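You operate a simulated robot arm through the tools that you are given. There is no shell and no other tool. Be economical: measure what you need, move in short steps, check, and stop when the job is done.

You run a simulated robot arm. Do the job below in one go: nothing can be reset, and whatever is moved stays where it is left.

TASK
Let the water out, shut the sink door, fan off, night light on.
Fine: the plug goes to the back of the sink; leave the mirror light.

It is judged by the outcome, as a careful person would: the job done as asked, and still so three seconds after it is handed in. It fails if anything else is knocked over, pushed out of place, dropped, spilled or broken.

THE ROBOT
A 6-joint arm with a two-finger parallel gripper, fixed in place. Base frame: the origin is at the foot of the arm, x ahead of it, y to its left, z up. Units: m, degrees, N and s.
With the tool pointing down near the work surface it reaches from about 0.2 to 0.84 m from the base axis. Its first joint turns from -166.0 to 166.0 degrees. Payload 3.91 kg.
The tool frame sits at the grasp point between the pads (the TCP): z along the fingers, y along the line on which they close. The tips reach 0.03 m beyond it. The gripper opens to 0.11 m. The fingers are 0.02 m wide and 0.01 m thick; the gripper's body (0.048 by 0.112 m) begins 0.055 m behind the TCP.
Orientation is that of the tool frame in the base frame, as a unit quaternion [x, y, z, w]. With the fingers straight down and closing along the base's y, the tool's x points along the base's -x, its y along +y and its z along -z.

THE INTERFACE
- The arm moves only by the tool nudge_tool. Its argument "rows" is a list that holds one entry, the list of rows, each a list of 7 numbers: the shift along the tool's x, y, z in m, then the turn, a rotation vector about the tool's x, y, z in degrees, then the finger opening in m, from 0 to 0.11. In form: [[[dx, dy, dz, wx, wy, wz, hand], ...]]. A call has 1 to 8 rows; each row shifts and turns the commanded pose from where the row before left it, along the tool's axes as they then stand. A row lasts 0.2 s, in which the tool goes at most 0.05 m and 8.6 degrees; a call with a longer step from one row to the next is refused whole, and so is a gripper value outside its range. A pose out of reach is approached as far as the arm can. The call stops where the force on the tool passes 90 N (or 10 N more than at its start, if that is more) or the arm is blocked; 0.2 s more then pass. Each finger travels about 0.108 m/s and halts on what it meets, pressing with about 35 N; the grip force reading is that of the motor and also rises with nothing between the fingers. The clock runs only during rows and for 0.2 s after the last one: add rows that do not move to give the fingers time. It gives the time, the measured TCP pose, the force on the tool (base axes), the opening and the grip force at its end, in the units of the frame above (readings bear some noise).
- Cameras (640 x 400 px; columns grow to the right, rows downward): "scene" is fixed at [0.2204, 0.6477, 1.353]; the picture's right is [-0.99, -0.16, 0.00], its down [0.01, -0.04, -1.00] and it looks along [0.16, -0.99, 0.04] (base axes); focal length 214 px, centre (320, 200). "wrist" rides on the gripper at [0.077, 0.007, -0.114] in the tool frame; the picture's right is [-0.09, 1.00, 0.00], its down [-0.80, -0.07, -0.59] and it looks along [-0.59, -0.05, 0.80] (tool axes); focal length 270 px, centre (320, 200).
- grab_frame(camera): a new picture of that camera. It takes no simulated time.
- raise_lower(by): slides the trunk up (or, below 0, down) by that many m; the arm rides with it, the base frame stays. It gives what a move gives, with no picture.
- probe_pixels(camera, pixels): for up to 12 pixels [column, row] of the newest picture of that camera ("zoom" is the newest enlarged one), the place [x, y, z] in the base frame of the surface seen there, good to about 0.002 m. It takes no simulated time.
- zoom(camera, box): a new picture of the part [left, top, right, bottom] of that camera's present view, enlarged. It takes no simulated time.
- sign_off(): hands the job in; it is judged then, once.

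Go step by step. Measure first, check grasps and placings, and put right what went wrong. The budget is 80 turns and 34 pictures, counting those below and the enlarged ones. Unless the task says otherwise, let go and move clear before handing in, and close with one line.

The tools are called after "Call:" as a command line: name --argument value ..., lists and objects as JSON in quotes. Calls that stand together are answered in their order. nudge_tool: Moves the arm, as the interface text tells. Its arguments: {"type":"object","properties":{"rows":{"type":"array","items":{"type":"array","items":{"type":"array","items":{"type":"number"}}}}},"required":["rows"]} The other tools are called the same way: raise_lower (by) slides the trunk up or down; grab_frame (camera) takes a picture; probe_pixels (camera, pixels) gives the place of the surface under pixels of a picture; zoom (camera, box) takes an enlarged picture of a part of a camera's view; sign_off () hands the job in.

At the start:

```text
t: 0.0
position: [0.2947, 0.2022, 1.2547]
orientation: [0.0, 1.0, 0.0, 0.0]
wrist_force: [0.5, -0.5, -0.5]
opening: 0.1098
finger_force: 0.1
trunk travel left (down, up): [-0.34, 0.2]
```

scene: 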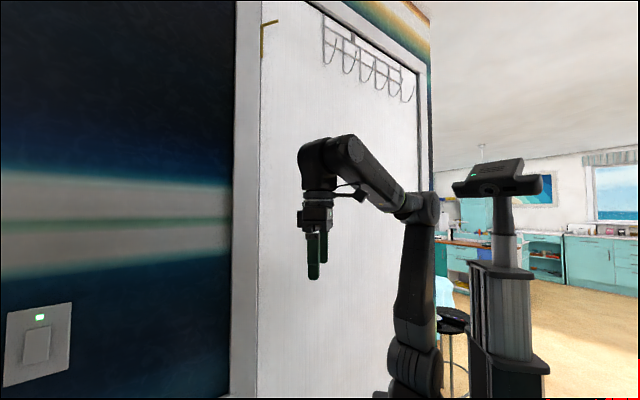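
wrist: 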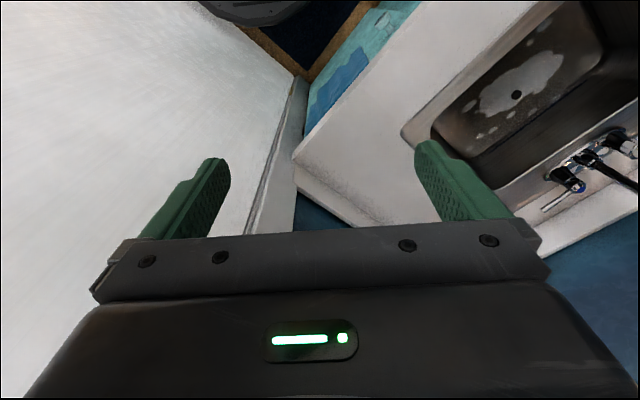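

The wrist view shows the sink at upper right (drain near 516,95), taps near 590,165, and a white door panel at left; the scene view shows a switch at (38,345). I'll measure these places first.

Call:
probe_pixels --camera "wrist" --pixels '[[516, 95], [440, 150], [560, 5], [410, 130], [297, 180], [345, 90], [578, 187], [620, 140], [550, 205], [150, 120], [285, 150], [560, 230]]'

Call:
probe_pixels --camera "scene" --pixels '[[38, 345], [41, 317], [270, 40], [245, 200], [350, 60], [330, 100], [450, 300], [505, 180], [450, 340], [150, 200], [300, 300], [405, 60]]'

Call:
zoom --camera "scene" --box '[0, 280, 192, 400]'

```text
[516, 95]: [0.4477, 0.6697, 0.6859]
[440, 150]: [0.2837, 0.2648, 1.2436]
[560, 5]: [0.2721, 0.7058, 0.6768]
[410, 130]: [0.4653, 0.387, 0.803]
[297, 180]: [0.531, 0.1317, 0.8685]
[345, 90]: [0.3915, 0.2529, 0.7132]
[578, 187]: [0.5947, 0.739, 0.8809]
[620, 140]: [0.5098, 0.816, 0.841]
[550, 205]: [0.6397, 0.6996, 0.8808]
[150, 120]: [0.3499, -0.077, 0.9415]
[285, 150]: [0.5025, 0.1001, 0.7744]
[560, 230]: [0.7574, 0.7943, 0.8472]
```

```text
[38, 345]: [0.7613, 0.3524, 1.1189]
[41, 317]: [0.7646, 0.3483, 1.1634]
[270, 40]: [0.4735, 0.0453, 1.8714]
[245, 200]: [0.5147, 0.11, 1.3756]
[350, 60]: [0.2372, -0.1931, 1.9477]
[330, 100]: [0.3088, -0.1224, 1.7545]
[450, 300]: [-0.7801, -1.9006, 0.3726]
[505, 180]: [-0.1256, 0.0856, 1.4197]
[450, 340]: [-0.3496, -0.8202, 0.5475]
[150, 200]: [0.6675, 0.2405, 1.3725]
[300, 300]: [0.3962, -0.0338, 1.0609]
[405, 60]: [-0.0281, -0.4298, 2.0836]
```

```text
3.33 times, centred on (96, 340) of scene
```

zoom: 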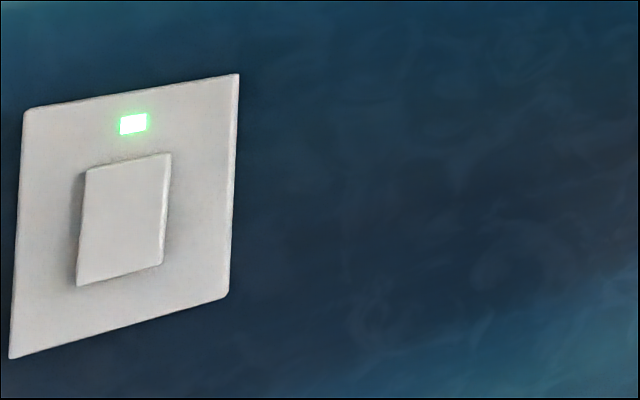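

The switch plate with a green lamp is on a slanted wall at (0.76,0.35,1.12). I need a wider look at the sink and wall, so I'll turn the tool in place leftward and tilt up.

Call:
nudge_tool --rows '[[[0, 0, 0, 0, 0, -8.5, 0.11], [0, 0, 0, 0, 0, -8.5, 0.11], [0, 0, 0, 0, 0, -8.5, 0.11], [0, 0, 0, 0, 0, -8.5, 0.11], [0, 0, 0, 0, 0, -8.5, 0.11], [0, 0, 0, 0, -8.5, 0, 0.11], [0, 0, 0, 0, -8.5, 0, 0.11]]]'

Call:
grab_frame --camera "wrist"

```text
t: 1.6
position: [0.2958, 0.2027, 1.256]
orientation: [-0.359, 0.921, 0.054, 0.139]
wrist_force: [0.2, -0.1, 0.0]
opening: 0.1098
finger_force: 0.1
trunk travel left (down, up): [-0.34, 0.2]
```

```text
30 pictures are left
```

wrist: 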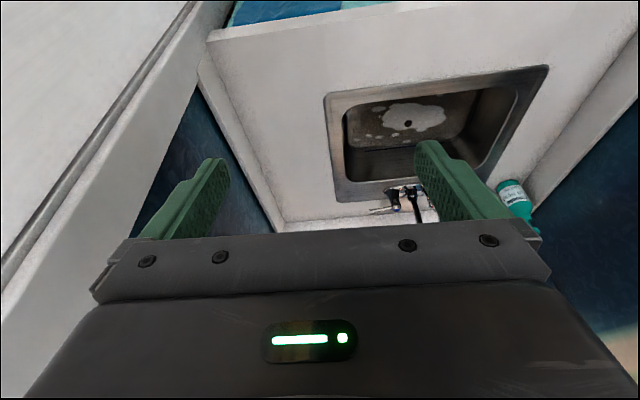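

The sink is clear now: basin at (430,130), tap at (400,195), a teal bottle at (515,200), a dark disc at (408,123). The image's bottom is the wall side. I'll measure, then tilt further up to see the wall.

Call:
probe_pixels --camera "wrist" --pixels '[[408, 123], [385, 120], [340, 110], [330, 98], [545, 68], [345, 200], [395, 203], [418, 215], [513, 195], [208, 42], [625, 60], [290, 8]]'

Call:
zoom --camera "wrist" --box '[320, 50, 560, 220]'

Call:
nudge_tool --rows '[[[0, 0, 0, 0, -8.5, 0, 0.11], [0, 0, 0, 0, -8.5, 0, 0.11], [0, 0, 0, 0, -8.5, 0, 0.11], [0, 0, 0, 0, -8.5, 0, 0.11], [0, 0, 0, 0, -8.5, 0, 0.11]]]'

Call:
grab_frame --camera "wrist"

```text
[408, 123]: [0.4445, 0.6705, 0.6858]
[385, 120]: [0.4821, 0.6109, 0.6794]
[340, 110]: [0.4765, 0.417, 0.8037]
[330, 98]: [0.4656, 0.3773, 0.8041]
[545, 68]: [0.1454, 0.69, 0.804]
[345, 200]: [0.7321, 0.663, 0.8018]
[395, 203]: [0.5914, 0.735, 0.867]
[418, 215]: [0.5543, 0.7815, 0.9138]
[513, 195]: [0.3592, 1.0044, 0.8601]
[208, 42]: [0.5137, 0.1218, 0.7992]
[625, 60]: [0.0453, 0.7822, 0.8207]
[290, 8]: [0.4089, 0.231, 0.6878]
```

```text
2.35 times, centred on (440, 135) of wrist
```

zoom: 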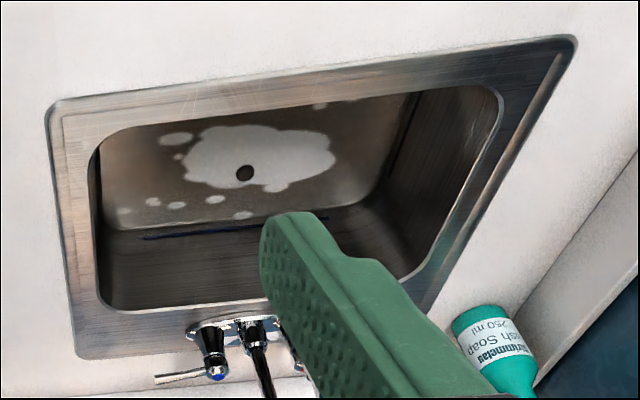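

```text
t: 2.8
position: [0.2962, 0.2023, 1.2543]
orientation: [-0.314, 0.809, 0.18, 0.463]
wrist_force: [0.0, -0.5, 0.3]
opening: 0.11
finger_force: 0.1
trunk travel left (down, up): [-0.34, 0.2]
```

```text
28 pictures are left
```

wrist: 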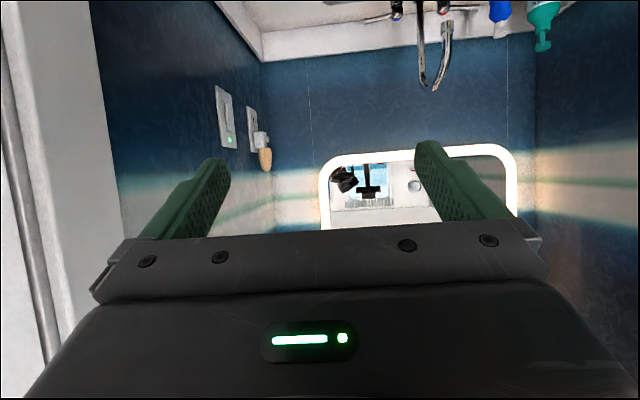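

Upside-down view: the lit switch at (226,118), a second plate with a plug-in night light at (260,140), and the lit mirror at (415,190). Zooming on the wall items.

Call:
zoom --camera "wrist" --box '[190, 70, 300, 190]'

Call:
probe_pixels --camera "wrist" --pixels '[[226, 115], [251, 115], [260, 140], [265, 160], [229, 140], [410, 187], [325, 180], [430, 75], [540, 30], [500, 20], [300, 150], [200, 60]]'

```text
3.33 times, centred on (245, 130) of wrist
```

zoom: 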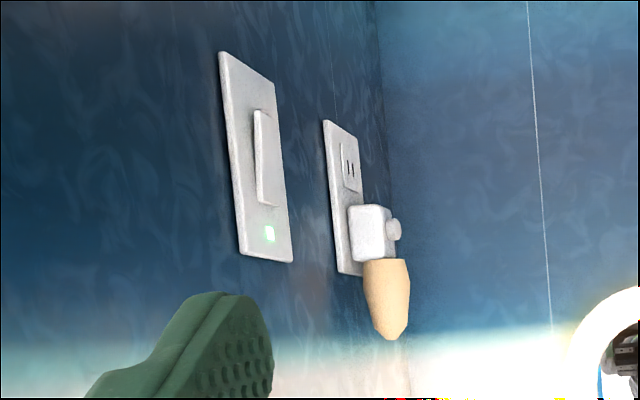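

```text
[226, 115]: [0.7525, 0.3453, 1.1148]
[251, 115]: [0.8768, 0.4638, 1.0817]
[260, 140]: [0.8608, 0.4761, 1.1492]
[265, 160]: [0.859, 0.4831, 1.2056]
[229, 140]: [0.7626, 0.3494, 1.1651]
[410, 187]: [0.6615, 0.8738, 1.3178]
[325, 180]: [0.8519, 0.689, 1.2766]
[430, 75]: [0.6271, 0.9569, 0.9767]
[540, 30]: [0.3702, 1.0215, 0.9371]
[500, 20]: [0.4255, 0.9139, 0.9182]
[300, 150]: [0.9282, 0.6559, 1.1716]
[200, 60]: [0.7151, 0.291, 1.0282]
```

The night light has a small knob sticking out of its front; the rocker with green lamp may be the fan. I need to find the fan and other switches, so I'll look left and up.

Call:
nudge_tool --rows '[[[0, 0, 0, -7.3, 0, -4.3, 0.11], [0, 0, 0, -7.3, 0, -4.3, 0.11], [0, 0, 0, -7.3, 0, -4.3, 0.11], [0, 0, 0, -7.3, 0, -4.3, 0.11], [0, 0, 0, -7.3, 0, -4.3, 0.11], [0, 0, 0, 0, -8, 0, 0.11]]]'

Call:
grab_frame --camera "wrist"

```text
t: 4.2
position: [0.2723, 0.2244, 1.2588]
orientation: [0.594, -0.581, -0.394, -0.394]
wrist_force: [0.1, 0.5, -0.7]
opening: 0.1097
finger_force: 0.0
trunk travel left (down, up): [-0.34, 0.2]
```

```text
26 pictures are left
```

wrist: 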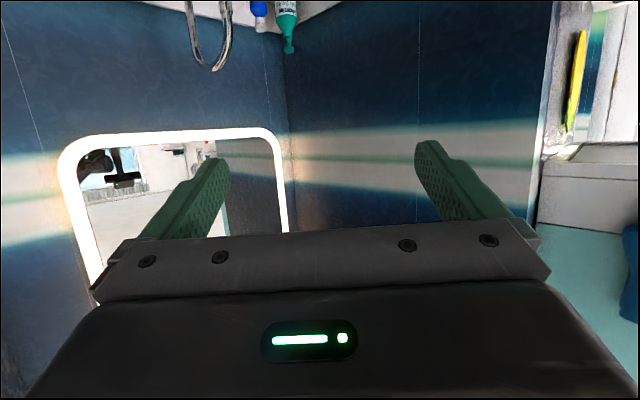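

No fan on the left wall. I'll tilt higher and turn back toward the corner to look at the upper walls and ceiling.

Call:
nudge_tool --rows '[[[0, 0, 0, 0, -8.5, 0, 0.11], [0, 0, 0, 0, -8.5, 0, 0.11], [0, 0, 0, 0, -8.5, 0, 0.11], [0, 0, 0, 7.9, 0, 0, 0.11], [0, 0, 0, 7.9, 0, 0, 0.11], [0, 0, 0, 7.9, 0, 0, 0.11], [0, 0, 0, 7.9, 0, 0, 0.11]]]'

Call:
grab_frame --camera "wrist"

```text
t: 4.6
position: [0.2501, 0.2424, 1.258]
orientation: [0.589, -0.526, -0.453, -0.414]
wrist_force: [0.0, 0.0, -0.5]
opening: 0.11
finger_force: 0.1
trunk travel left (down, up): [-0.34, 0.2]
stopped in row 2: the arm was blocked; the commanded pose is now the measured one
```

```text
25 pictures are left
```

wrist: 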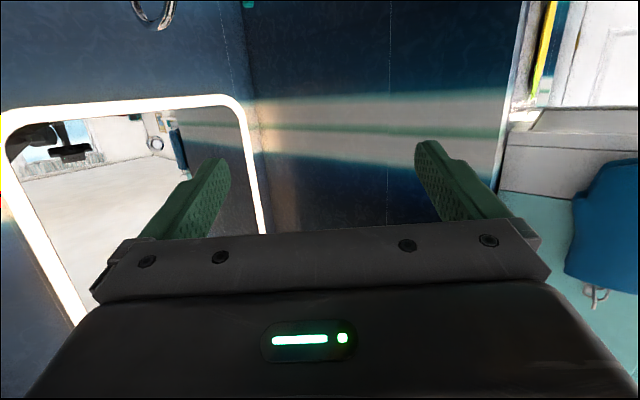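

The arm hit its limit there. I'll yaw back right toward the switch wall and take another look with the tilt kept.

Call:
nudge_tool --rows '[[[0, 0, 0, 8.2, 0, 2.1, 0.11], [0, 0, 0, 8.2, 0, 2.1, 0.11], [0, 0, 0, 8.2, 0, 2.1, 0.11], [0, 0, 0, 8.2, 0, 2.1, 0.11], [0, 0, 0, 8.2, 0, 2.1, 0.11], [0, 0, 0, 0, -8.5, 0, 0.11], [0, 0, 0, 0, -8.5, 0, 0.11], [0, 0, 0, 0, -8.5, 0, 0.11]]]'

Call:
grab_frame --camera "wrist"

```text
t: 6.4
position: [0.2512, 0.2423, 1.2582]
orientation: [-0.335, 0.659, 0.3, 0.603]
wrist_force: [0.3, 0.3, -0.1]
opening: 0.11
finger_force: 0.0
out of reach, approached as far as the arm can: row 7, 8
trunk travel left (down, up): [-0.34, 0.2]
```

```text
24 pictures are left
```

wrist: 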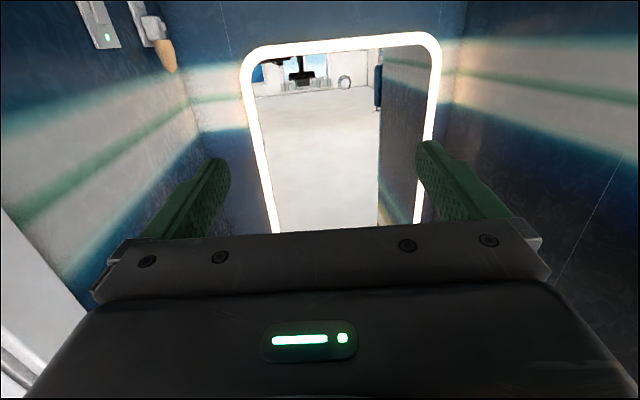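

No fan body visible; probably in the ceiling, with the lit rocker its switch. Now I'll tilt back down to inspect the cabinet under the sink.

Call:
nudge_tool --rows '[[[0, 0, 0, 0, 8.5, 0, 0.11], [0, 0, 0, 0, 8.5, 0, 0.11], [0, 0, 0, 0, 8.5, 0, 0.11], [0, 0, 0, 0, 8.5, 0, 0.11], [0, 0, 0, 0, 8.5, 0, 0.11], [0, 0, 0, 0, 8.5, 0, 0.11], [0, 0, 0, 0, 8.5, 0, 0.11], [0, 0, 0, 0, 8.5, 0, 0.11]]]'

Call:
nudge_tool --rows '[[[0, 0, 0, 0, 8.5, 0, 0.11], [0, 0, 0, 0, 8.5, 0, 0.11], [0, 0, 0, 0, 8.5, 0, 0.11], [0, 0, 0, 0, 8.5, 0, 0.11]]]'

Call:
grab_frame --camera "wrist"

```text
t: 8.2
position: [0.2513, 0.2429, 1.2591]
orientation: [-0.445, 0.884, 0.062, 0.13]
wrist_force: [0.9, 0.0, -0.3]
opening: 0.1099
finger_force: 0.0
trunk travel left (down, up): [-0.34, 0.2]
```

```text
t: 9.2
position: [0.2552, 0.2456, 1.1618]
orientation: [-0.442, 0.885, -0.07, -0.131]
wrist_force: [1.2, -0.1, 0.1]
opening: 0.1098
finger_force: 0.0
out of reach, approached as far as the arm can: row 3, 4
trunk travel left (down, up): [-0.34, 0.2]
```

```text
23 pictures are left
```

wrist: 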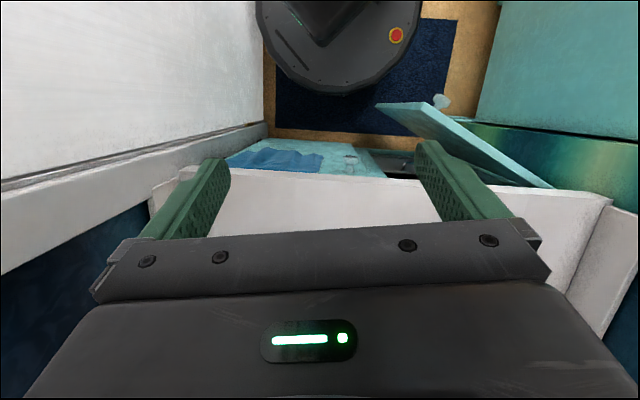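

The open teal door is at (470,145) with a knob at (441,101), and a blue cloth hangs at (280,160). Measuring and zooming.

Call:
zoom --camera "wrist" --box '[220, 80, 580, 220]'

Call:
probe_pixels --camera "wrist" --pixels '[[441, 101], [380, 106], [412, 104], [500, 150], [550, 186], [470, 165], [350, 165], [395, 165], [280, 160], [230, 160], [390, 185], [600, 205]]'

```text
1.78 times, centred on (400, 150) of wrist
```

zoom: 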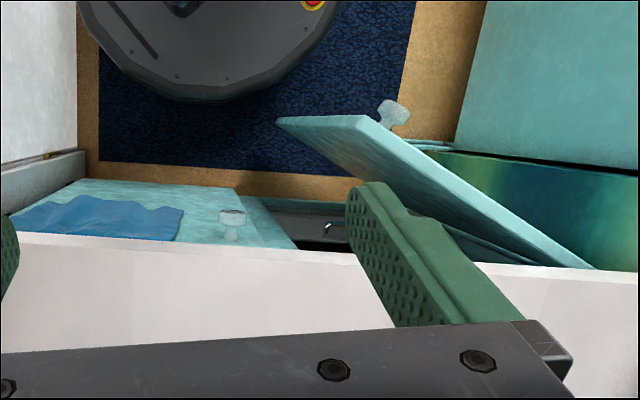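

```text
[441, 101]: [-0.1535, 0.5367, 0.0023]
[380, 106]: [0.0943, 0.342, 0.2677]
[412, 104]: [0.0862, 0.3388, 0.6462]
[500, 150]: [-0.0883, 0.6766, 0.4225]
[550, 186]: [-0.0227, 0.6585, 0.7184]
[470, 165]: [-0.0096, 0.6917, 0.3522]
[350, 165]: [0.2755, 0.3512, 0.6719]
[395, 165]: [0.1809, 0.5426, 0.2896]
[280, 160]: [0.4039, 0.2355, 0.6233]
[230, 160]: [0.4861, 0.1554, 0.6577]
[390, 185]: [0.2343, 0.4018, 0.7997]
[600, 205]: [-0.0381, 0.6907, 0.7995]
```

The open door's free edge is at about (0.086,0.338), hinge about (-0.02,0.66), top z≈0.72; it can be pushed shut from the robot side. First the plug: level the tool, line it up with the sink and move over it.

Call:
nudge_tool --rows '[[[0, 0, 0, 0, -8.5, 0, 0.11], [0, 0, 0, 0, -8.5, 0, 0.11], [0, 0, 0, 0, 0, 8, 0.11], [0, 0, 0, 0, 0, 0, 0.11]]]'

```text
t: 10.2
position: [0.255, 0.2457, 1.161]
orientation: [-0.385, 0.923, -0.006, -0.001]
wrist_force: [-0.7, -0.5, -0.3]
opening: 0.11
finger_force: 0.1
trunk travel left (down, up): [-0.34, 0.2]
```

Level and at yaw ≈45°. Moving over the sink.

Call:
nudge_tool --rows '[[[-0.041, 0.024, 0, 0, 0, 0, 0.11], [-0.041, 0.024, 0, 0, 0, 0, 0.11], [-0.041, 0.024, 0, 0, 0, 0, 0.11], [-0.041, 0.024, 0, 0, 0, 0, 0.11], [-0.041, 0.024, 0, 0, 0, 0, 0.11], [-0.041, 0.024, 0, 0, 0, 0, 0.11], [0, 0, 0.045, 0, 0, 0, 0.11], [0, 0, 0.045, 0, 0, 0, 0.11]]]'

Call:
grab_frame --camera "wrist"

```text
t: 12.0
position: [0.3277, 0.52, 1.0685]
orientation: [-0.385, 0.923, -0.005, -0.001]
wrist_force: [0.3, -0.1, 0.5]
opening: 0.11
finger_force: 0.1
trunk travel left (down, up): [-0.34, 0.2]
```

```text
21 pictures are left
```

wrist: 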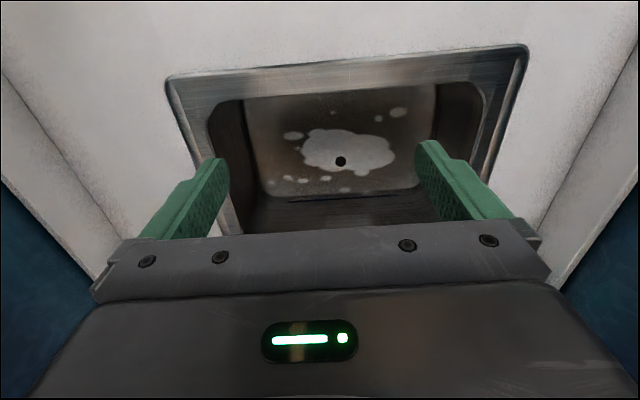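

The dark disc sits at (341,161) in the suds. Zooming and measuring around it.

Call:
zoom --camera "wrist" --box '[280, 120, 410, 202]'

Call:
probe_pixels --camera "wrist" --pixels '[[341, 161], [336, 160], [346, 162], [341, 157], [341, 167], [355, 160], [270, 110], [425, 100], [270, 190], [410, 190], [340, 200], [340, 100]]'

```text
4.88 times, centred on (345, 161) of wrist
```

zoom: 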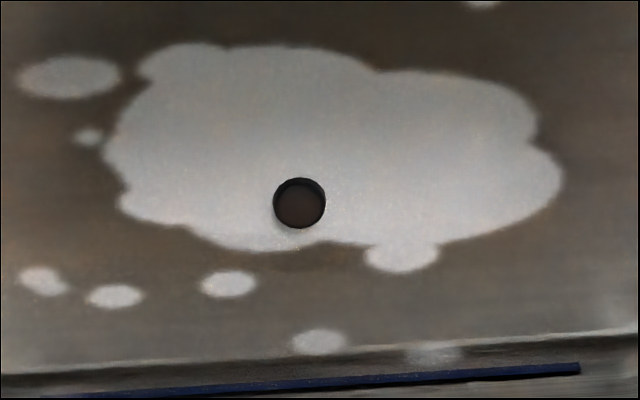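

```text
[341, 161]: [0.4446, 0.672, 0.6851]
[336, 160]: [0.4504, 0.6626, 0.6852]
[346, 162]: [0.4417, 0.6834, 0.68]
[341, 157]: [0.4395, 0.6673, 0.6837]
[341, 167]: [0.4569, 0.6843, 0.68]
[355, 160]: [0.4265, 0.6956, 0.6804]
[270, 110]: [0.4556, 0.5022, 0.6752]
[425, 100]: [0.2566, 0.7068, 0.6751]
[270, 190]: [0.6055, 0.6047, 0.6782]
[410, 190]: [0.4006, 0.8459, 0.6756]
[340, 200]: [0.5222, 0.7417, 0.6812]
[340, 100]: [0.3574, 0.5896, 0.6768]
```

The disc (plug stub) is at about (0.445,0.672), top z≈0.685, ~2 cm across. Before reaching in I need the tap spout's position, so I'll tilt up to see it and the back ledge.

Call:
nudge_tool --rows '[[[0.03, 0, -0.03, 0, -8.5, 0, 0.11], [0.03, 0, -0.03, 0, -8.5, 0, 0.11], [0.03, 0, 0, 0, -8.5, 0, 0.11], [0, 0, 0, 0, -8.5, 0, 0.11]]]'

Call:
grab_frame --camera "wrist"

```text
t: 13.0
position: [0.2605, 0.4534, 1.1162]
orientation: [-0.369, 0.882, 0.109, 0.27]
wrist_force: [-0.1, -0.2, 0.4]
opening: 0.11
finger_force: 0.0
trunk travel left (down, up): [-0.34, 0.2]
```

```text
19 pictures are left
```

wrist: 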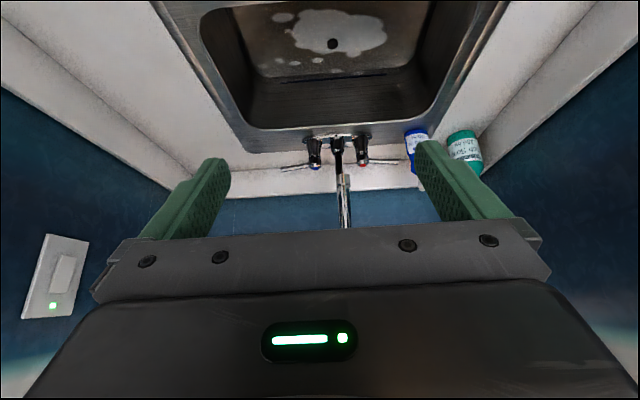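

Call:
zoom --camera "wrist" --box '[230, 100, 490, 232]'

Call:
probe_pixels --camera "wrist" --pixels '[[333, 44], [337, 155], [342, 180], [345, 210], [345, 225], [270, 145], [270, 130], [290, 167], [390, 163], [400, 128], [417, 150], [465, 150]]'

```text
2.46 times, centred on (360, 166) of wrist
```

zoom: 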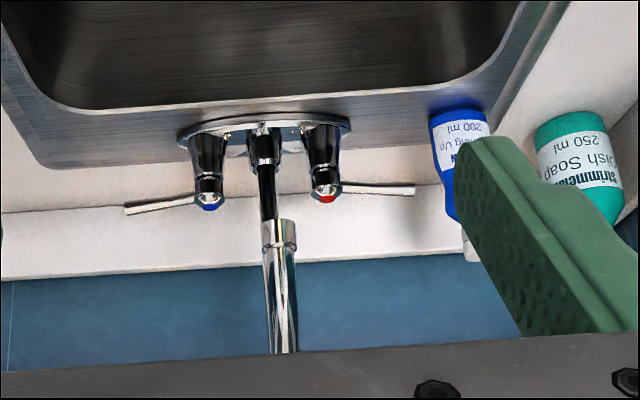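

```text
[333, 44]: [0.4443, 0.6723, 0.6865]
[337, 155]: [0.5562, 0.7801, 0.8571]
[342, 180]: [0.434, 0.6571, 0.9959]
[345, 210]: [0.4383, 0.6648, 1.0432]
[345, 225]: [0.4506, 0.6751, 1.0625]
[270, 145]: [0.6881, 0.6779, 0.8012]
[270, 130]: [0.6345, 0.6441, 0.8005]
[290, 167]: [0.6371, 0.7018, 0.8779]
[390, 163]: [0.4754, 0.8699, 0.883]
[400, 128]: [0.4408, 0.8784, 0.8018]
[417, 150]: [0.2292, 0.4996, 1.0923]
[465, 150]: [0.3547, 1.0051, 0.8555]
```

The spout tip hangs right over the plug (0.434,0.657, z≈0.97), so a vertical approach would hit it; I'll come in tilted ~32° with the tool rolled 180° so the wrist camera is on the upper side. Rolling now in free space.

Call:
nudge_tool --rows '[[[0, 0, 0, 0, 0, 8.5, 0.08], [0, 0, 0, 0, 0, 8.5, 0.08], [0, 0, 0, 0, 0, 8.5, 0.08], [0, 0, 0, 0, 0, 8.5, 0.08], [0, 0, 0, 0, 0, 8.5, 0.08], [0, 0, 0, 0, 0, 8.5, 0.08], [0, 0, 0, 0, 0, 8.5, 0.08], [0, 0, 0, 0, 0, 8.5, 0.08]]]'

Call:
nudge_tool --rows '[[[0, 0, 0, 0, 0, 8.5, 0.08], [0, 0, 0, 0, 0, 8.5, 0.08], [0, 0, 0, 0, 0, 8.5, 0.08], [0, 0, 0, 0, 0, 8.5, 0.08], [0, 0, 0, 0, 0, 8.5, 0.08], [0, 0, 0, 0, 0, 8.5, 0.08], [0, 0, 0, 0, 0, 8.5, 0.08], [0, 0, 0, 0, 0, 8.5, 0.08]]]'

Call:
nudge_tool --rows '[[[0, 0, 0, 0, 0, 8.5, 0.08], [0, 0, 0, 0, 0, 8.5, 0.08], [0, 0, 0, 0, 0, 8.5, 0.08], [0, 0, 0, 0, 0, 8.5, 0.08], [0, 0, 0, 0, 0, 8.5, 0.08], [0, 0, 0, 0, 0, 1.5, 0.08]]]'

Call:
grab_frame --camera "wrist"

```text
t: 14.8
position: [0.2603, 0.4555, 1.1153]
orientation: [0.188, 0.938, 0.24, 0.163]
wrist_force: [0.0, -0.6, 0.1]
opening: 0.08
finger_force: 0.1
trunk travel left (down, up): [-0.34, 0.2]
```

```text
t: 16.6
position: [0.2914, 0.4483, 1.1263]
orientation: [0.676, 0.68, 0.285, -0.004]
wrist_force: [-0.5, -0.3, 0.0]
opening: 0.0798
finger_force: 0.0
out of reach, approached as far as the arm can: row 8
trunk travel left (down, up): [-0.34, 0.2]
```

```text
t: 18.0
position: [0.4967, 0.3209, 1.1498]
orientation: [0.871, 0.395, 0.268, -0.114]
wrist_force: [0.1, -1.4, 0.1]
opening: 0.08
finger_force: 0.0
out of reach, approached as far as the arm can: row 1, 2, 3, 4, 5, 6
trunk travel left (down, up): [-0.34, 0.2]
```

```text
17 pictures are left
```

wrist: 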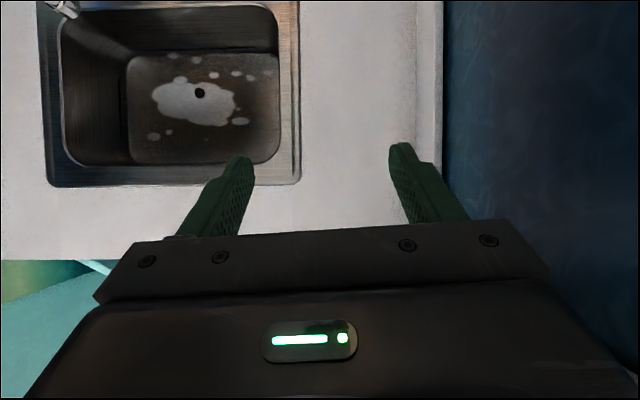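

The full flip was reached in orientation but near a joint limit, so the arm drifted to (0.497,0.321). Turning the approach azimuth from 47° to 75° takes it off the limit; doing that now.

Call:
nudge_tool --rows '[[[0, 0, 0, 3.9, 0, -5.8, 0.06], [0, 0, 0, 3.9, 0, -5.8, 0.06], [0, 0, 0, 3.9, 0, -5.8, 0.06], [0, 0, 0, 3.9, 0, -5.8, 0.06], [0, 0, 0, 0, 0, 0, 0.06]]]'

```text
t: 19.2
position: [0.4963, 0.322, 1.1509]
orientation: [0.75, 0.595, 0.229, -0.174]
wrist_force: [0.9, 0.0, -0.2]
opening: 0.0603
finger_force: 0.1
trunk travel left (down, up): [-0.34, 0.2]
```

Orientation good (azimuth ≈76°, tilt ≈34°). Moving to the pre-approach point (0.409,0.539,0.886).

Call:
nudge_tool --rows '[[[0.0017, -0.0172, 0.0406, 0, 0, 0, 0.06], [0.0017, -0.0172, 0.0406, 0, 0, 0, 0.06], [0.0017, -0.0172, 0.0406, 0, 0, 0, 0.06], [0.0017, -0.0172, 0.0406, 0, 0, 0, 0.06], [0.0017, -0.0172, 0.0406, 0, 0, 0, 0.06], [0.0017, -0.0172, 0.0406, 0, 0, 0, 0.06], [0.0017, -0.0172, 0.0406, 0, 0, 0, 0.06], [0.0017, -0.0172, 0.0406, 0, 0, 0, 0.06]]]'

Call:
grab_frame --camera "wrist"

```text
t: 21.0
position: [0.4066, 0.5421, 0.8888]
orientation: [0.751, 0.594, 0.23, -0.175]
wrist_force: [0.1, 0.1, 0.3]
opening: 0.0599
finger_force: 0.1
trunk travel left (down, up): [-0.34, 0.2]
```

```text
16 pictures are left
```

wrist: 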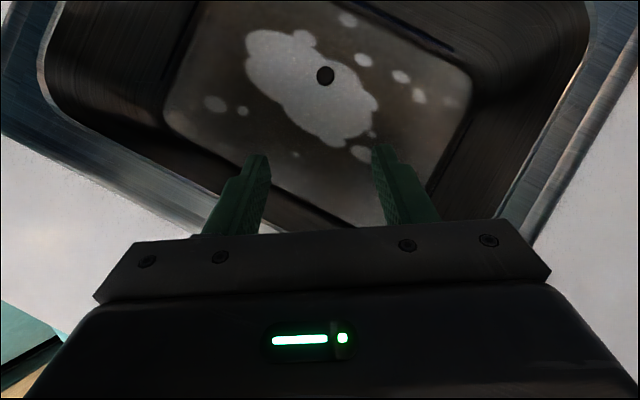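

Plug at (325,76), nicely between the fingers' columns. Zoom and measure it closely.

Call:
zoom --camera "wrist" --box '[293, 56, 357, 96]'

Call:
probe_pixels --camera "wrist" --pixels '[[325, 76], [319, 76], [331, 76], [325, 70], [325, 82], [317, 66], [333, 86], [312, 76], [338, 76], [325, 60], [325, 92], [340, 95]]'

```text
10.00 times, centred on (325, 76) of wrist
```

zoom: 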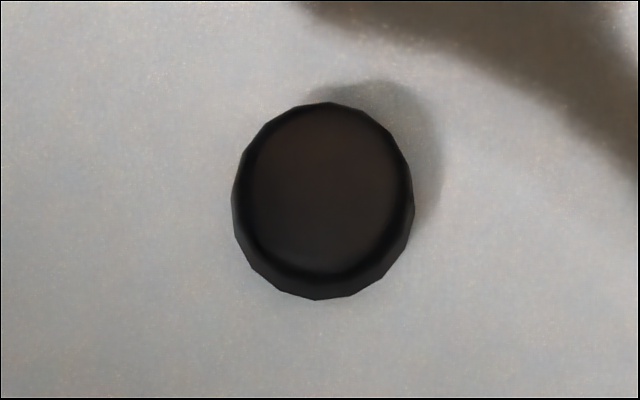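

```text
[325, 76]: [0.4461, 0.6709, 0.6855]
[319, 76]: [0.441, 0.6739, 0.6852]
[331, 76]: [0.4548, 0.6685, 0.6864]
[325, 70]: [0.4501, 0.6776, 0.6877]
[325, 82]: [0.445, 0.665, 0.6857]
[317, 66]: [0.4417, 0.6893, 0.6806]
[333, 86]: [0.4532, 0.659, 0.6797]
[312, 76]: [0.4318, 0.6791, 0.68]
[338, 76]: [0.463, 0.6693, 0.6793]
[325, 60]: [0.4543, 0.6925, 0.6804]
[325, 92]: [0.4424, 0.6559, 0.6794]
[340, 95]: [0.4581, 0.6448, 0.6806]
```

It's a small conical stopper centred (0.447,0.671), top z≈0.686, sides visible. I'll reduce tilt by 8° for a better pad patch and descend to 3 cm short.

Call:
nudge_tool --rows '[[[0, 0, 0, 0, -8, 0, 0.06], [0.0078, 0.0015, 0.0369, 0, 0, 0, 0.06], [0.0078, 0.0015, 0.0369, 0, 0, 0, 0.06], [0.0078, 0.0015, 0.0369, 0, 0, 0, 0.06], [0.0078, 0.0015, 0.0369, 0, 0, 0, 0.06], [0.0078, 0.0015, 0.0369, 0, 0, 0, 0.06], [0, 0, 0, 0, 0, 0, 0.05]]]'

Call:
grab_frame --camera "wrist"

```text
t: 22.6
position: [0.4448, 0.6448, 0.7344]
orientation: [0.766, 0.605, 0.176, -0.132]
wrist_force: [-0.4, 0.5, 0.1]
opening: 0.0499
finger_force: 0.1
trunk travel left (down, up): [-0.34, 0.2]
```

```text
14 pictures are left
```

wrist: 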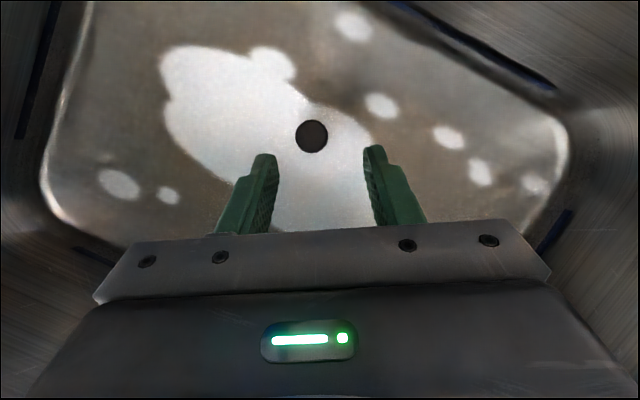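

Plug at (312,137) ahead of and between the tips. Making the last descent in small steps.

Call:
nudge_tool --rows '[[[0.0024, -0.0043, 0.0094, 0, 0, 0, 0.05], [0.0024, 0, 0.0094, 0, 0, 0, 0.05], [0.0025, 0, 0.0095, 0, 0, 0, 0.05]]]'

Call:
grab_frame --camera "wrist"

```text
t: 23.4
position: [0.4456, 0.6661, 0.712]
orientation: [0.764, 0.606, 0.176, -0.133]
wrist_force: [-0.2, -0.3, 0.1]
opening: 0.05
finger_force: 0.1
trunk travel left (down, up): [-0.34, 0.2]
```

```text
13 pictures are left
```

wrist: 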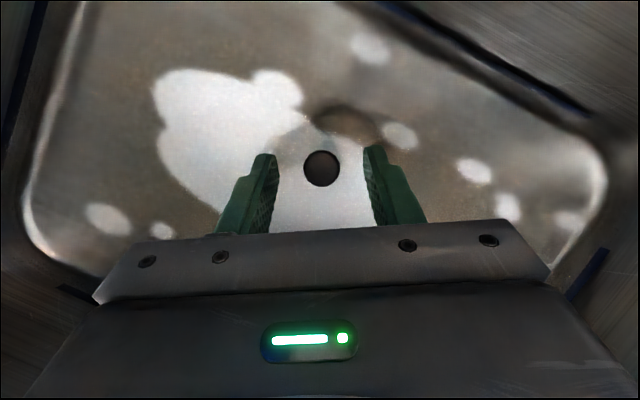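

The plug is between the tips (321,168), no contact force yet. I'll lower 4 mm straight down, then close.

Call:
nudge_tool --rows '[[[-0.0009, 0, 0.0018, 0, 0, 0, 0.05], [-0.0009, 0, 0.0018, 0, 0, 0, 0.05]]]'

Call:
nudge_tool --rows '[[[0, 0, 0, 0, 0, 0, 0.012], [0, 0, 0, 0, 0, 0, 0.012], [0, 0, 0, 0, 0, 0, 0.012], [0, 0, 0, 0, 0, 0, 0.012]]]'

```text
t: 24.0
position: [0.4441, 0.6655, 0.7081]
orientation: [0.765, 0.605, 0.176, -0.133]
wrist_force: [-0.3, 0.5, -0.3]
opening: 0.0501
finger_force: 0.1
trunk travel left (down, up): [-0.34, 0.2]
```

```text
t: 25.0
position: [0.4449, 0.6666, 0.7085]
orientation: [0.765, 0.606, 0.176, -0.133]
wrist_force: [-0.3, -0.3, -0.3]
opening: 0.0222
finger_force: 35.2
trunk travel left (down, up): [-0.34, 0.2]
```

Fingers closed on the plug at 22 mm with 35 N. Lifting straight up gently.

Call:
nudge_tool --rows '[[[0.0042, 0, -0.009, 0, 0, 0, 0.01], [0.0042, 0, -0.009, 0, 0, 0, 0.01], [0.0042, 0, -0.009, 0, 0, 0, 0.01], [0.0042, 0, -0.009, 0, 0, 0, 0.01]]]'

Call:
grab_frame --camera "wrist"

```text
t: 26.0
position: [0.4443, 0.6675, 0.7492]
orientation: [0.765, 0.605, 0.177, -0.132]
wrist_force: [-0.6, 0.0, -0.3]
opening: 0.0219
finger_force: 34.8
trunk travel left (down, up): [-0.34, 0.2]
```

```text
12 pictures are left
```

wrist: 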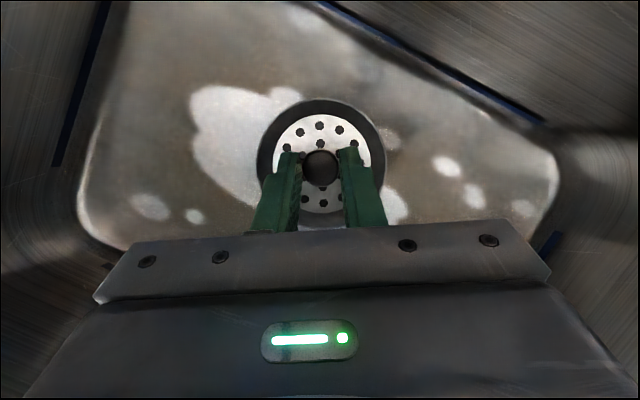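

The plug came up (still 22 mm grip) and a perforated drain shows at (320,150). Let me check what's in the hand versus the drain.

Call:
zoom --camera "wrist" --box '[240, 80, 400, 240]'

Call:
probe_pixels --camera "wrist" --pixels '[[320, 168], [320, 135], [300, 140], [268, 150], [378, 150], [320, 105], [320, 212], [320, 195], [230, 120], [450, 165], [180, 170], [400, 120]]'

```text
2.50 times, centred on (320, 160) of wrist
```

zoom: 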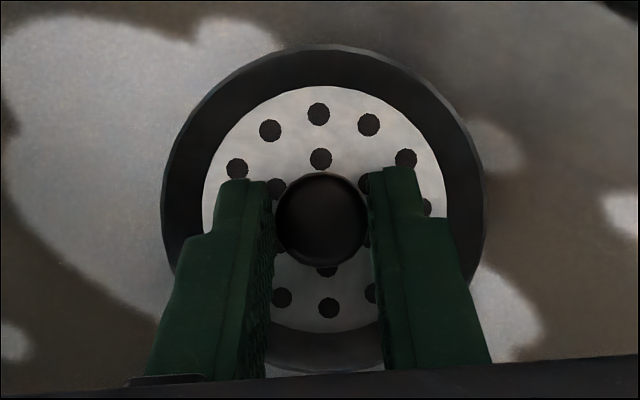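

```text
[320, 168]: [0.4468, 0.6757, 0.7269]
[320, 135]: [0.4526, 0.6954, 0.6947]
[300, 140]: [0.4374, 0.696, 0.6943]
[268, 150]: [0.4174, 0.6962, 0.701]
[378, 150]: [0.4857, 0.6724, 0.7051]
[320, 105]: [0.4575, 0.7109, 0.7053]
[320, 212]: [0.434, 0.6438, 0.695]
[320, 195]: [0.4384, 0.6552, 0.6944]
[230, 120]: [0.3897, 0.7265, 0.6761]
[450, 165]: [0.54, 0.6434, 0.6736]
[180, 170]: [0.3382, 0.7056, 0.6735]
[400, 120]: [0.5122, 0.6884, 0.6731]
```

The held plug is a basket strainer ⌀≈7.5 cm, rim z≈0.705, and the floor now reads 0.674: the water is out. I'll slide it right (away from the spout), then lift it clear of the rim.

Call:
nudge_tool --rows '[[[0.0086, 0, -0.018, 0, 0, 0, 0.01], [-0.0119, 0.0227, -0.0054, 0, 0, 0, 0.01], [-0.0119, 0.0227, -0.0054, 0, 0, 0, 0.01], [-0.0119, 0.0227, -0.0054, 0, 0, 0, 0.01], [-0.0119, 0.0227, -0.0054, 0, 0, 0, 0.01], [0.0129, 0.0004, -0.0271, 0, 0, 0, 0.01], [0.0129, 0.0004, -0.0271, 0, 0, 0, 0.01], [0.0129, 0.0004, -0.0271, 0, 0, 0, 0.01]]]'

Call:
nudge_tool --rows '[[[0.0129, 0.0004, -0.0271, 0, 0, 0, 0.01], [0.0129, 0.0004, -0.0271, 0, 0, 0, 0.01]]]'

```text
t: 27.8
position: [0.5181, 0.5943, 0.8562]
orientation: [0.765, 0.604, 0.177, -0.133]
wrist_force: [0.0, 0.0, -0.3]
opening: 0.0221
finger_force: 35.3
trunk travel left (down, up): [-0.34, 0.2]
```

```text
t: 28.4
position: [0.5192, 0.5951, 0.9181]
orientation: [0.765, 0.605, 0.176, -0.132]
wrist_force: [0.0, 0.3, -0.1]
opening: 0.0218
finger_force: 35.1
trunk travel left (down, up): [-0.34, 0.2]
```

Plug is clear of the rim (bottom ≈0.858). Now aiming for the ledge behind the basin, right of the taps at about (0.682,0.668): sideways first, then forward to see how far the arm reaches.

Call:
nudge_tool --rows '[[[-0.0159, 0.0304, -0.0072, 0, 0, 0, 0.01], [-0.0159, 0.0304, -0.0072, 0, 0, 0, 0.01], [0.0321, 0.0206, 0.0156, 0, 0, 0, 0.01], [0.0321, 0.0206, 0.0156, 0, 0, 0, 0.01], [0.0321, 0.0206, 0.0156, 0, 0, 0, 0.01], [0.0321, 0.0206, 0.0156, 0, 0, 0, 0.01]]]'

Call:
grab_frame --camera "wrist"

```text
t: 29.8
position: [0.6402, 0.6194, 0.9051]
orientation: [0.765, 0.604, 0.178, -0.132]
wrist_force: [0.0, 0.4, -0.3]
opening: 0.0222
finger_force: 34.9
out of reach, approached as far as the arm can: row 5, 6
trunk travel left (down, up): [-0.34, 0.2]
```

```text
10 pictures are left
```

wrist: 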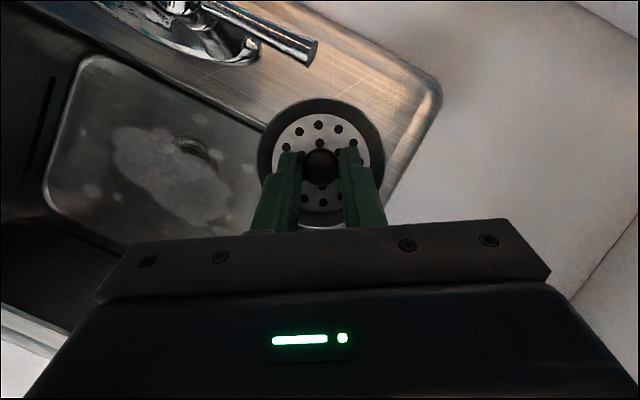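

The arm tops out at (0.640,0.619). Measuring the deck corner here to choose the exact spot.

Call:
probe_pixels --camera "wrist" --pixels '[[440, 95], [410, 60], [385, 215], [250, 85], [150, 35], [310, 50], [310, 85], [420, 130], [232, 12], [300, 20], [200, 70], [255, 120]]'

Call:
raise_lower --by 0.17

```text
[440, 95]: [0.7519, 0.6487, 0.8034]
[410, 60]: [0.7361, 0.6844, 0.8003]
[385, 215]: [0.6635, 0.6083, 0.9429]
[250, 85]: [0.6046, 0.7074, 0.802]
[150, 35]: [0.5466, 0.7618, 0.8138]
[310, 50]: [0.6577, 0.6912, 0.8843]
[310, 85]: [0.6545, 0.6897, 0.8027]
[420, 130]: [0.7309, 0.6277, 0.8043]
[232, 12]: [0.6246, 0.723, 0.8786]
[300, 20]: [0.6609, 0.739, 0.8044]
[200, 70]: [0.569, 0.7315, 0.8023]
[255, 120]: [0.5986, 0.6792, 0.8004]
```

```text
t: 31.8
position: [0.6415, 0.6197, 1.0764]
orientation: [0.765, 0.606, 0.177, -0.132]
wrist_force: [0.1, 0.2, -0.7]
opening: 0.0219
finger_force: 34.9
trunk travel left (down, up): [-0.51, 0.03]
```

The deck corner runs to f≈0.988 and the cold lever tip ends at (0.658,0.691, z 0.88), so a spot near (0.683,0.640) on the deck corner works. With the trunk raised 0.17, I'll turn the azimuth a little and go down toward it.

Call:
nudge_tool --rows '[[[0, 0, 0, -2.8, 0, 5.9, 0.01], [0, 0, 0, -2.8, 0, 5.9, 0.01], [-0.0106, 0.0069, 0.0392, 0, 0, 0, 0.01], [-0.0106, 0.0069, 0.0392, 0, 0, 0, 0.01], [-0.0106, 0.0069, 0.0392, 0, 0, 0, 0.01], [-0.0106, 0.0069, 0.0392, 0, 0, 0, 0.01], [0, 0, 0, 0, 0, 0, 0.01]]]'

```text
t: 33.4
position: [0.6747, 0.624, 0.9154]
orientation: [0.828, 0.513, 0.194, -0.112]
wrist_force: [0.4, 0.4, -0.3]
opening: 0.0215
finger_force: 35.4
out of reach, approached as far as the arm can: row 5, 6
trunk travel left (down, up): [-0.51, 0.03]
```

Reached (0.675,0.624,0.915). Lowering with a little more forward.

Call:
nudge_tool --rows '[[[-0.0033, 0.0015, 0.0205, 0, 0, 0, 0.01], [-0.0033, 0.0015, 0.0205, 0, 0, 0, 0.01]]]'

Call:
grab_frame --camera "wrist"

```text
t: 34.0
position: [0.6726, 0.6251, 0.8774]
orientation: [0.829, 0.513, 0.193, -0.113]
wrist_force: [-0.2, 0.1, -0.1]
opening: 0.0219
finger_force: 35.4
out of reach, approached as far as the arm can: row 1, 2
trunk travel left (down, up): [-0.51, 0.03]
```

```text
9 pictures are left
```

wrist: 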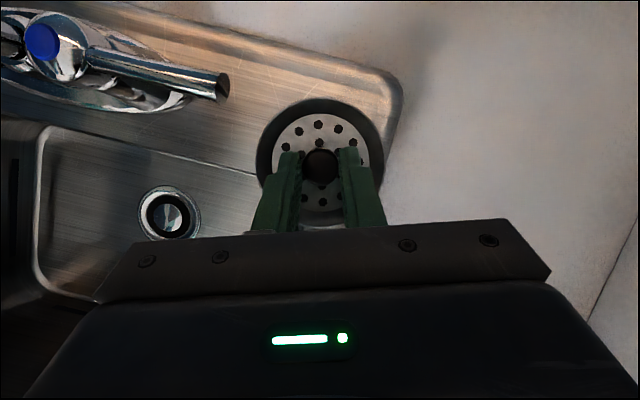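

The open drain now shows at (170,215), water gone. Plug hovers over the back-right deck; checking the basin edge beneath it.

Call:
probe_pixels --camera "wrist" --pixels '[[250, 160], [250, 182], [200, 170], [235, 215], [320, 105], [262, 165], [382, 165], [390, 150], [385, 205], [320, 140], [225, 90], [170, 215]]'

Call:
zoom --camera "wrist" --box '[190, 70, 430, 240]'

```text
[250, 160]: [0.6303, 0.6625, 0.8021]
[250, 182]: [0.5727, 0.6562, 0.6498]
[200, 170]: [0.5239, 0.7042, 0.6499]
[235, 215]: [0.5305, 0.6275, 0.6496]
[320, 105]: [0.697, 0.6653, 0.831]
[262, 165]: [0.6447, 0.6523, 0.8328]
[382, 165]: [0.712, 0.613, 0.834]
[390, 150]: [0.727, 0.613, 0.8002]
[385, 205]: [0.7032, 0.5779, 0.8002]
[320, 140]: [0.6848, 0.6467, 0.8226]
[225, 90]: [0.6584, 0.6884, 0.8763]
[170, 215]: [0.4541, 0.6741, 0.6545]
```

```text
2.35 times, centred on (310, 155) of wrist
```

zoom: 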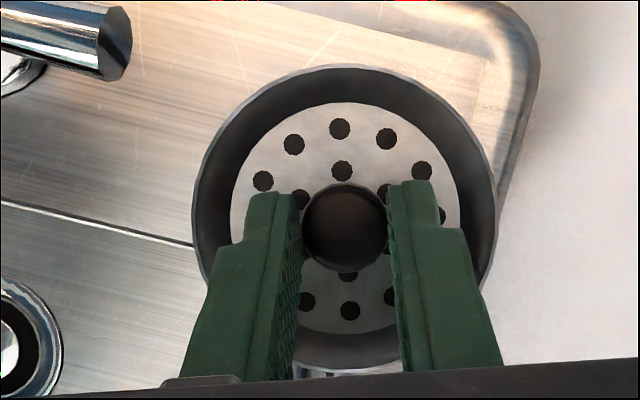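

Basin floor now reads 0.650 (fully drained). Plug centre is over (0.678,0.633), mostly on the deck corner; lowering gently toward contact.

Call:
nudge_tool --rows '[[[-0.0017, 0.002, 0.0036, 0, 0, 0, 0.01], [-0.0017, 0.002, 0.0036, 0, 0, 0, 0.01], [-0.0017, 0.002, 0.0036, 0, 0, 0, 0.01]]]'

```text
t: 34.8
position: [0.6751, 0.6195, 0.8649]
orientation: [0.828, 0.514, 0.192, -0.113]
wrist_force: [0.1, 0.4, -0.5]
opening: 0.0214
finger_force: 34.8
out of reach, approached as far as the arm can: row 3
trunk travel left (down, up): [-0.51, 0.03]
```

No contact yet at z 0.865. Continuing down in 3 mm steps.

Call:
nudge_tool --rows '[[[-0.0013, 0, 0.0027, 0, 0, 0, 0.01], [-0.0013, 0, 0.0027, 0, 0, 0, 0.01]]]'

```text
t: 35.4
position: [0.6742, 0.6216, 0.8618]
orientation: [0.828, 0.513, 0.195, -0.113]
wrist_force: [0.8, 0.6, 9.0]
opening: 0.0213
finger_force: 34.8
trunk travel left (down, up): [-0.51, 0.03]
```

Contact at 9 N: plug rests on the deck. Opening the fingers modestly.

Call:
nudge_tool --rows '[[[0, 0, 0, 0, 0, 0, 0.03], [0, 0, 0, 0, 0, 0, 0.04], [0, 0, 0, 0, 0, 0, 0.04]]]'

Call:
nudge_tool --rows '[[[0, 0, -0.02, 0, 0, 0, 0.04], [0, 0, -0.03, 0, 0, 0, 0.04], [0, 0, -0.04, 0, 0, 0, 0.04]]]'

Call:
grab_frame --camera "wrist"

```text
t: 36.2
position: [0.6737, 0.6203, 0.859]
orientation: [0.828, 0.514, 0.193, -0.113]
wrist_force: [-0.3, 0.5, 0.6]
opening: 0.0401
finger_force: 0.0
trunk travel left (down, up): [-0.51, 0.03]
```

```text
t: 37.0
position: [0.6591, 0.5845, 0.9418]
orientation: [0.829, 0.513, 0.193, -0.112]
wrist_force: [0.3, 0.5, -0.5]
opening: 0.04
finger_force: 0.0
trunk travel left (down, up): [-0.51, 0.03]
```

```text
7 pictures are left
```

wrist: 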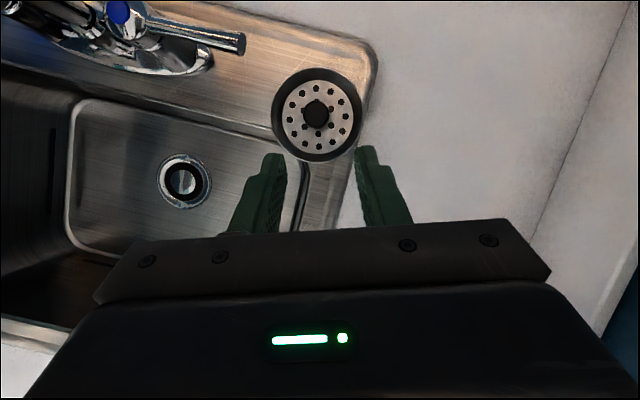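

The plug rests flat on the back-right sink deck at (316,115), drain open. Next I'll back away to free space and roll the tool back (-180°) for the wall switches.

Call:
nudge_tool --rows '[[[-0.0262, -0.0121, -0.0344, 0, 0, 0, 0.04], [-0.0262, -0.0121, -0.0344, 0, 0, 0, 0.04], [-0.0262, -0.0121, -0.0344, 0, 0, 0, 0.0], [-0.0262, -0.0121, -0.0344, 0, 0, 0, 0.0], [-0.0262, -0.0121, -0.0344, 0, 0, 0, 0.0], [-0.0262, -0.0121, -0.0344, 0, 0, 0, 0.0], [-0.0262, -0.0121, -0.0344, 0, 0, 0, 0.0], [-0.0262, -0.0121, -0.0344, 0, 0, 0, 0.0]]]'

Call:
nudge_tool --rows '[[[0, 0, 0, 0, 0, -8.5, 0], [0, 0, 0, 0, 0, -8.5, 0], [0, 0, 0, 0, 0, -8.5, 0], [0, 0, 0, 0, 0, -8.5, 0], [0, 0, 0, 0, 0, -8.5, 0], [0, 0, 0, 0, 0, -8.5, 0], [0, 0, 0, 0, 0, -8.5, 0], [0, 0, 0, 0, 0, -8.5, 0]]]'

Call:
nudge_tool --rows '[[[0, 0, 0, 0, 0, -8.5, 0], [0, 0, 0, 0, 0, -8.5, 0], [0, 0, 0, 0, 0, -8.5, 0], [0, 0, 0, 0, 0, -8.5, 0], [0, 0, 0, 0, 0, -8.5, 0], [0, 0, 0, 0, 0, -8.5, 0], [0, 0, 0, 0, 0, -8.5, 0], [0, 0, 0, 0, 0, -8.5, 0]]]'

Call:
nudge_tool --rows '[[[0, 0, 0, 0, 0, -8.5, 0], [0, 0, 0, 0, 0, -8.5, 0], [0, 0, 0, 0, 0, -8.5, 0], [0, 0, 0, 0, 0, -8.5, 0], [0, 0, 0, 0, 0, -8.5, 0], [0, 0, 0, 0, 0, -1.5, 0]]]'

```text
t: 38.8
position: [0.4294, 0.3554, 1.0951]
orientation: [0.828, 0.514, 0.193, -0.113]
wrist_force: [-0.4, -0.5, 0.6]
opening: 0.0002
finger_force: 35.3
trunk travel left (down, up): [-0.51, 0.03]
```

```text
t: 40.6
position: [0.4299, 0.3562, 1.0983]
orientation: [0.398, 0.89, 0.222, 0.014]
wrist_force: [-0.3, 0.3, 0.3]
opening: 0.0
finger_force: 34.9
trunk travel left (down, up): [-0.51, 0.03]
```

```text
t: 42.4
position: [0.4301, 0.354, 1.0962]
orientation: [-0.167, 0.961, 0.176, 0.136]
wrist_force: [-0.5, 0.4, 0.3]
opening: 0.0001
finger_force: 35.2
trunk travel left (down, up): [-0.51, 0.03]
```

```text
t: 43.8
position: [0.4317, 0.3547, 1.0947]
orientation: [-0.516, 0.828, 0.112, 0.191]
wrist_force: [-0.4, -0.3, 0.3]
opening: 0.0
finger_force: 34.7
trunk travel left (down, up): [-0.51, 0.03]
```

Unflipped, azimuth 62°, tilt 26°. Now yaw to azimuth about -15° and tilt up to nearly horizontal, still in free space.

Call:
nudge_tool --rows '[[[0, 0, 0, 3.66, 0, 7.67, 0], [0, 0, 0, 3.66, 0, 7.67, 0], [0, 0, 0, 3.66, 0, 7.67, 0], [0, 0, 0, 3.66, 0, 7.67, 0], [0, 0, 0, 3.66, 0, 7.67, 0], [0, 0, 0, 3.66, 0, 7.67, 0], [0, 0, 0, 3.66, 0, 7.67, 0], [0, 0, 0, 3.66, 0, 7.67, 0]]]'

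Call:
nudge_tool --rows '[[[0, 0, 0, 3.66, 0, 7.67, 0], [0, 0, 0, 0, -8.5, 0, 0], [0, 0, 0, 0, -8.5, 0, 0], [0, 0, 0, 0, -8.5, 0, 0], [0, 0, 0, 0, -8.5, 0, 0], [0, 0, 0, 0, -8.5, 0, 0], [0, 0, 0, 0, -8.5, 0, 0]]]'

Call:
grab_frame --camera "wrist"

```text
t: 45.6
position: [0.4313, 0.3533, 1.0959]
orientation: [0.039, 0.973, -0.01, 0.227]
wrist_force: [-0.5, 0.4, -0.4]
opening: 0.0
finger_force: 34.7
trunk travel left (down, up): [-0.51, 0.03]
```

```text
t: 47.2
position: [0.4307, 0.356, 1.096]
orientation: [0.089, 0.776, -0.071, 0.621]
wrist_force: [0.4, 0.1, -0.3]
opening: 0.0001
finger_force: 34.8
trunk travel left (down, up): [-0.51, 0.03]
```

```text
6 pictures are left
```

wrist: 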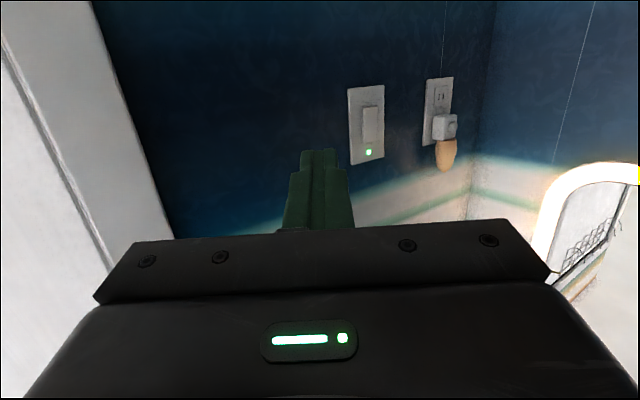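

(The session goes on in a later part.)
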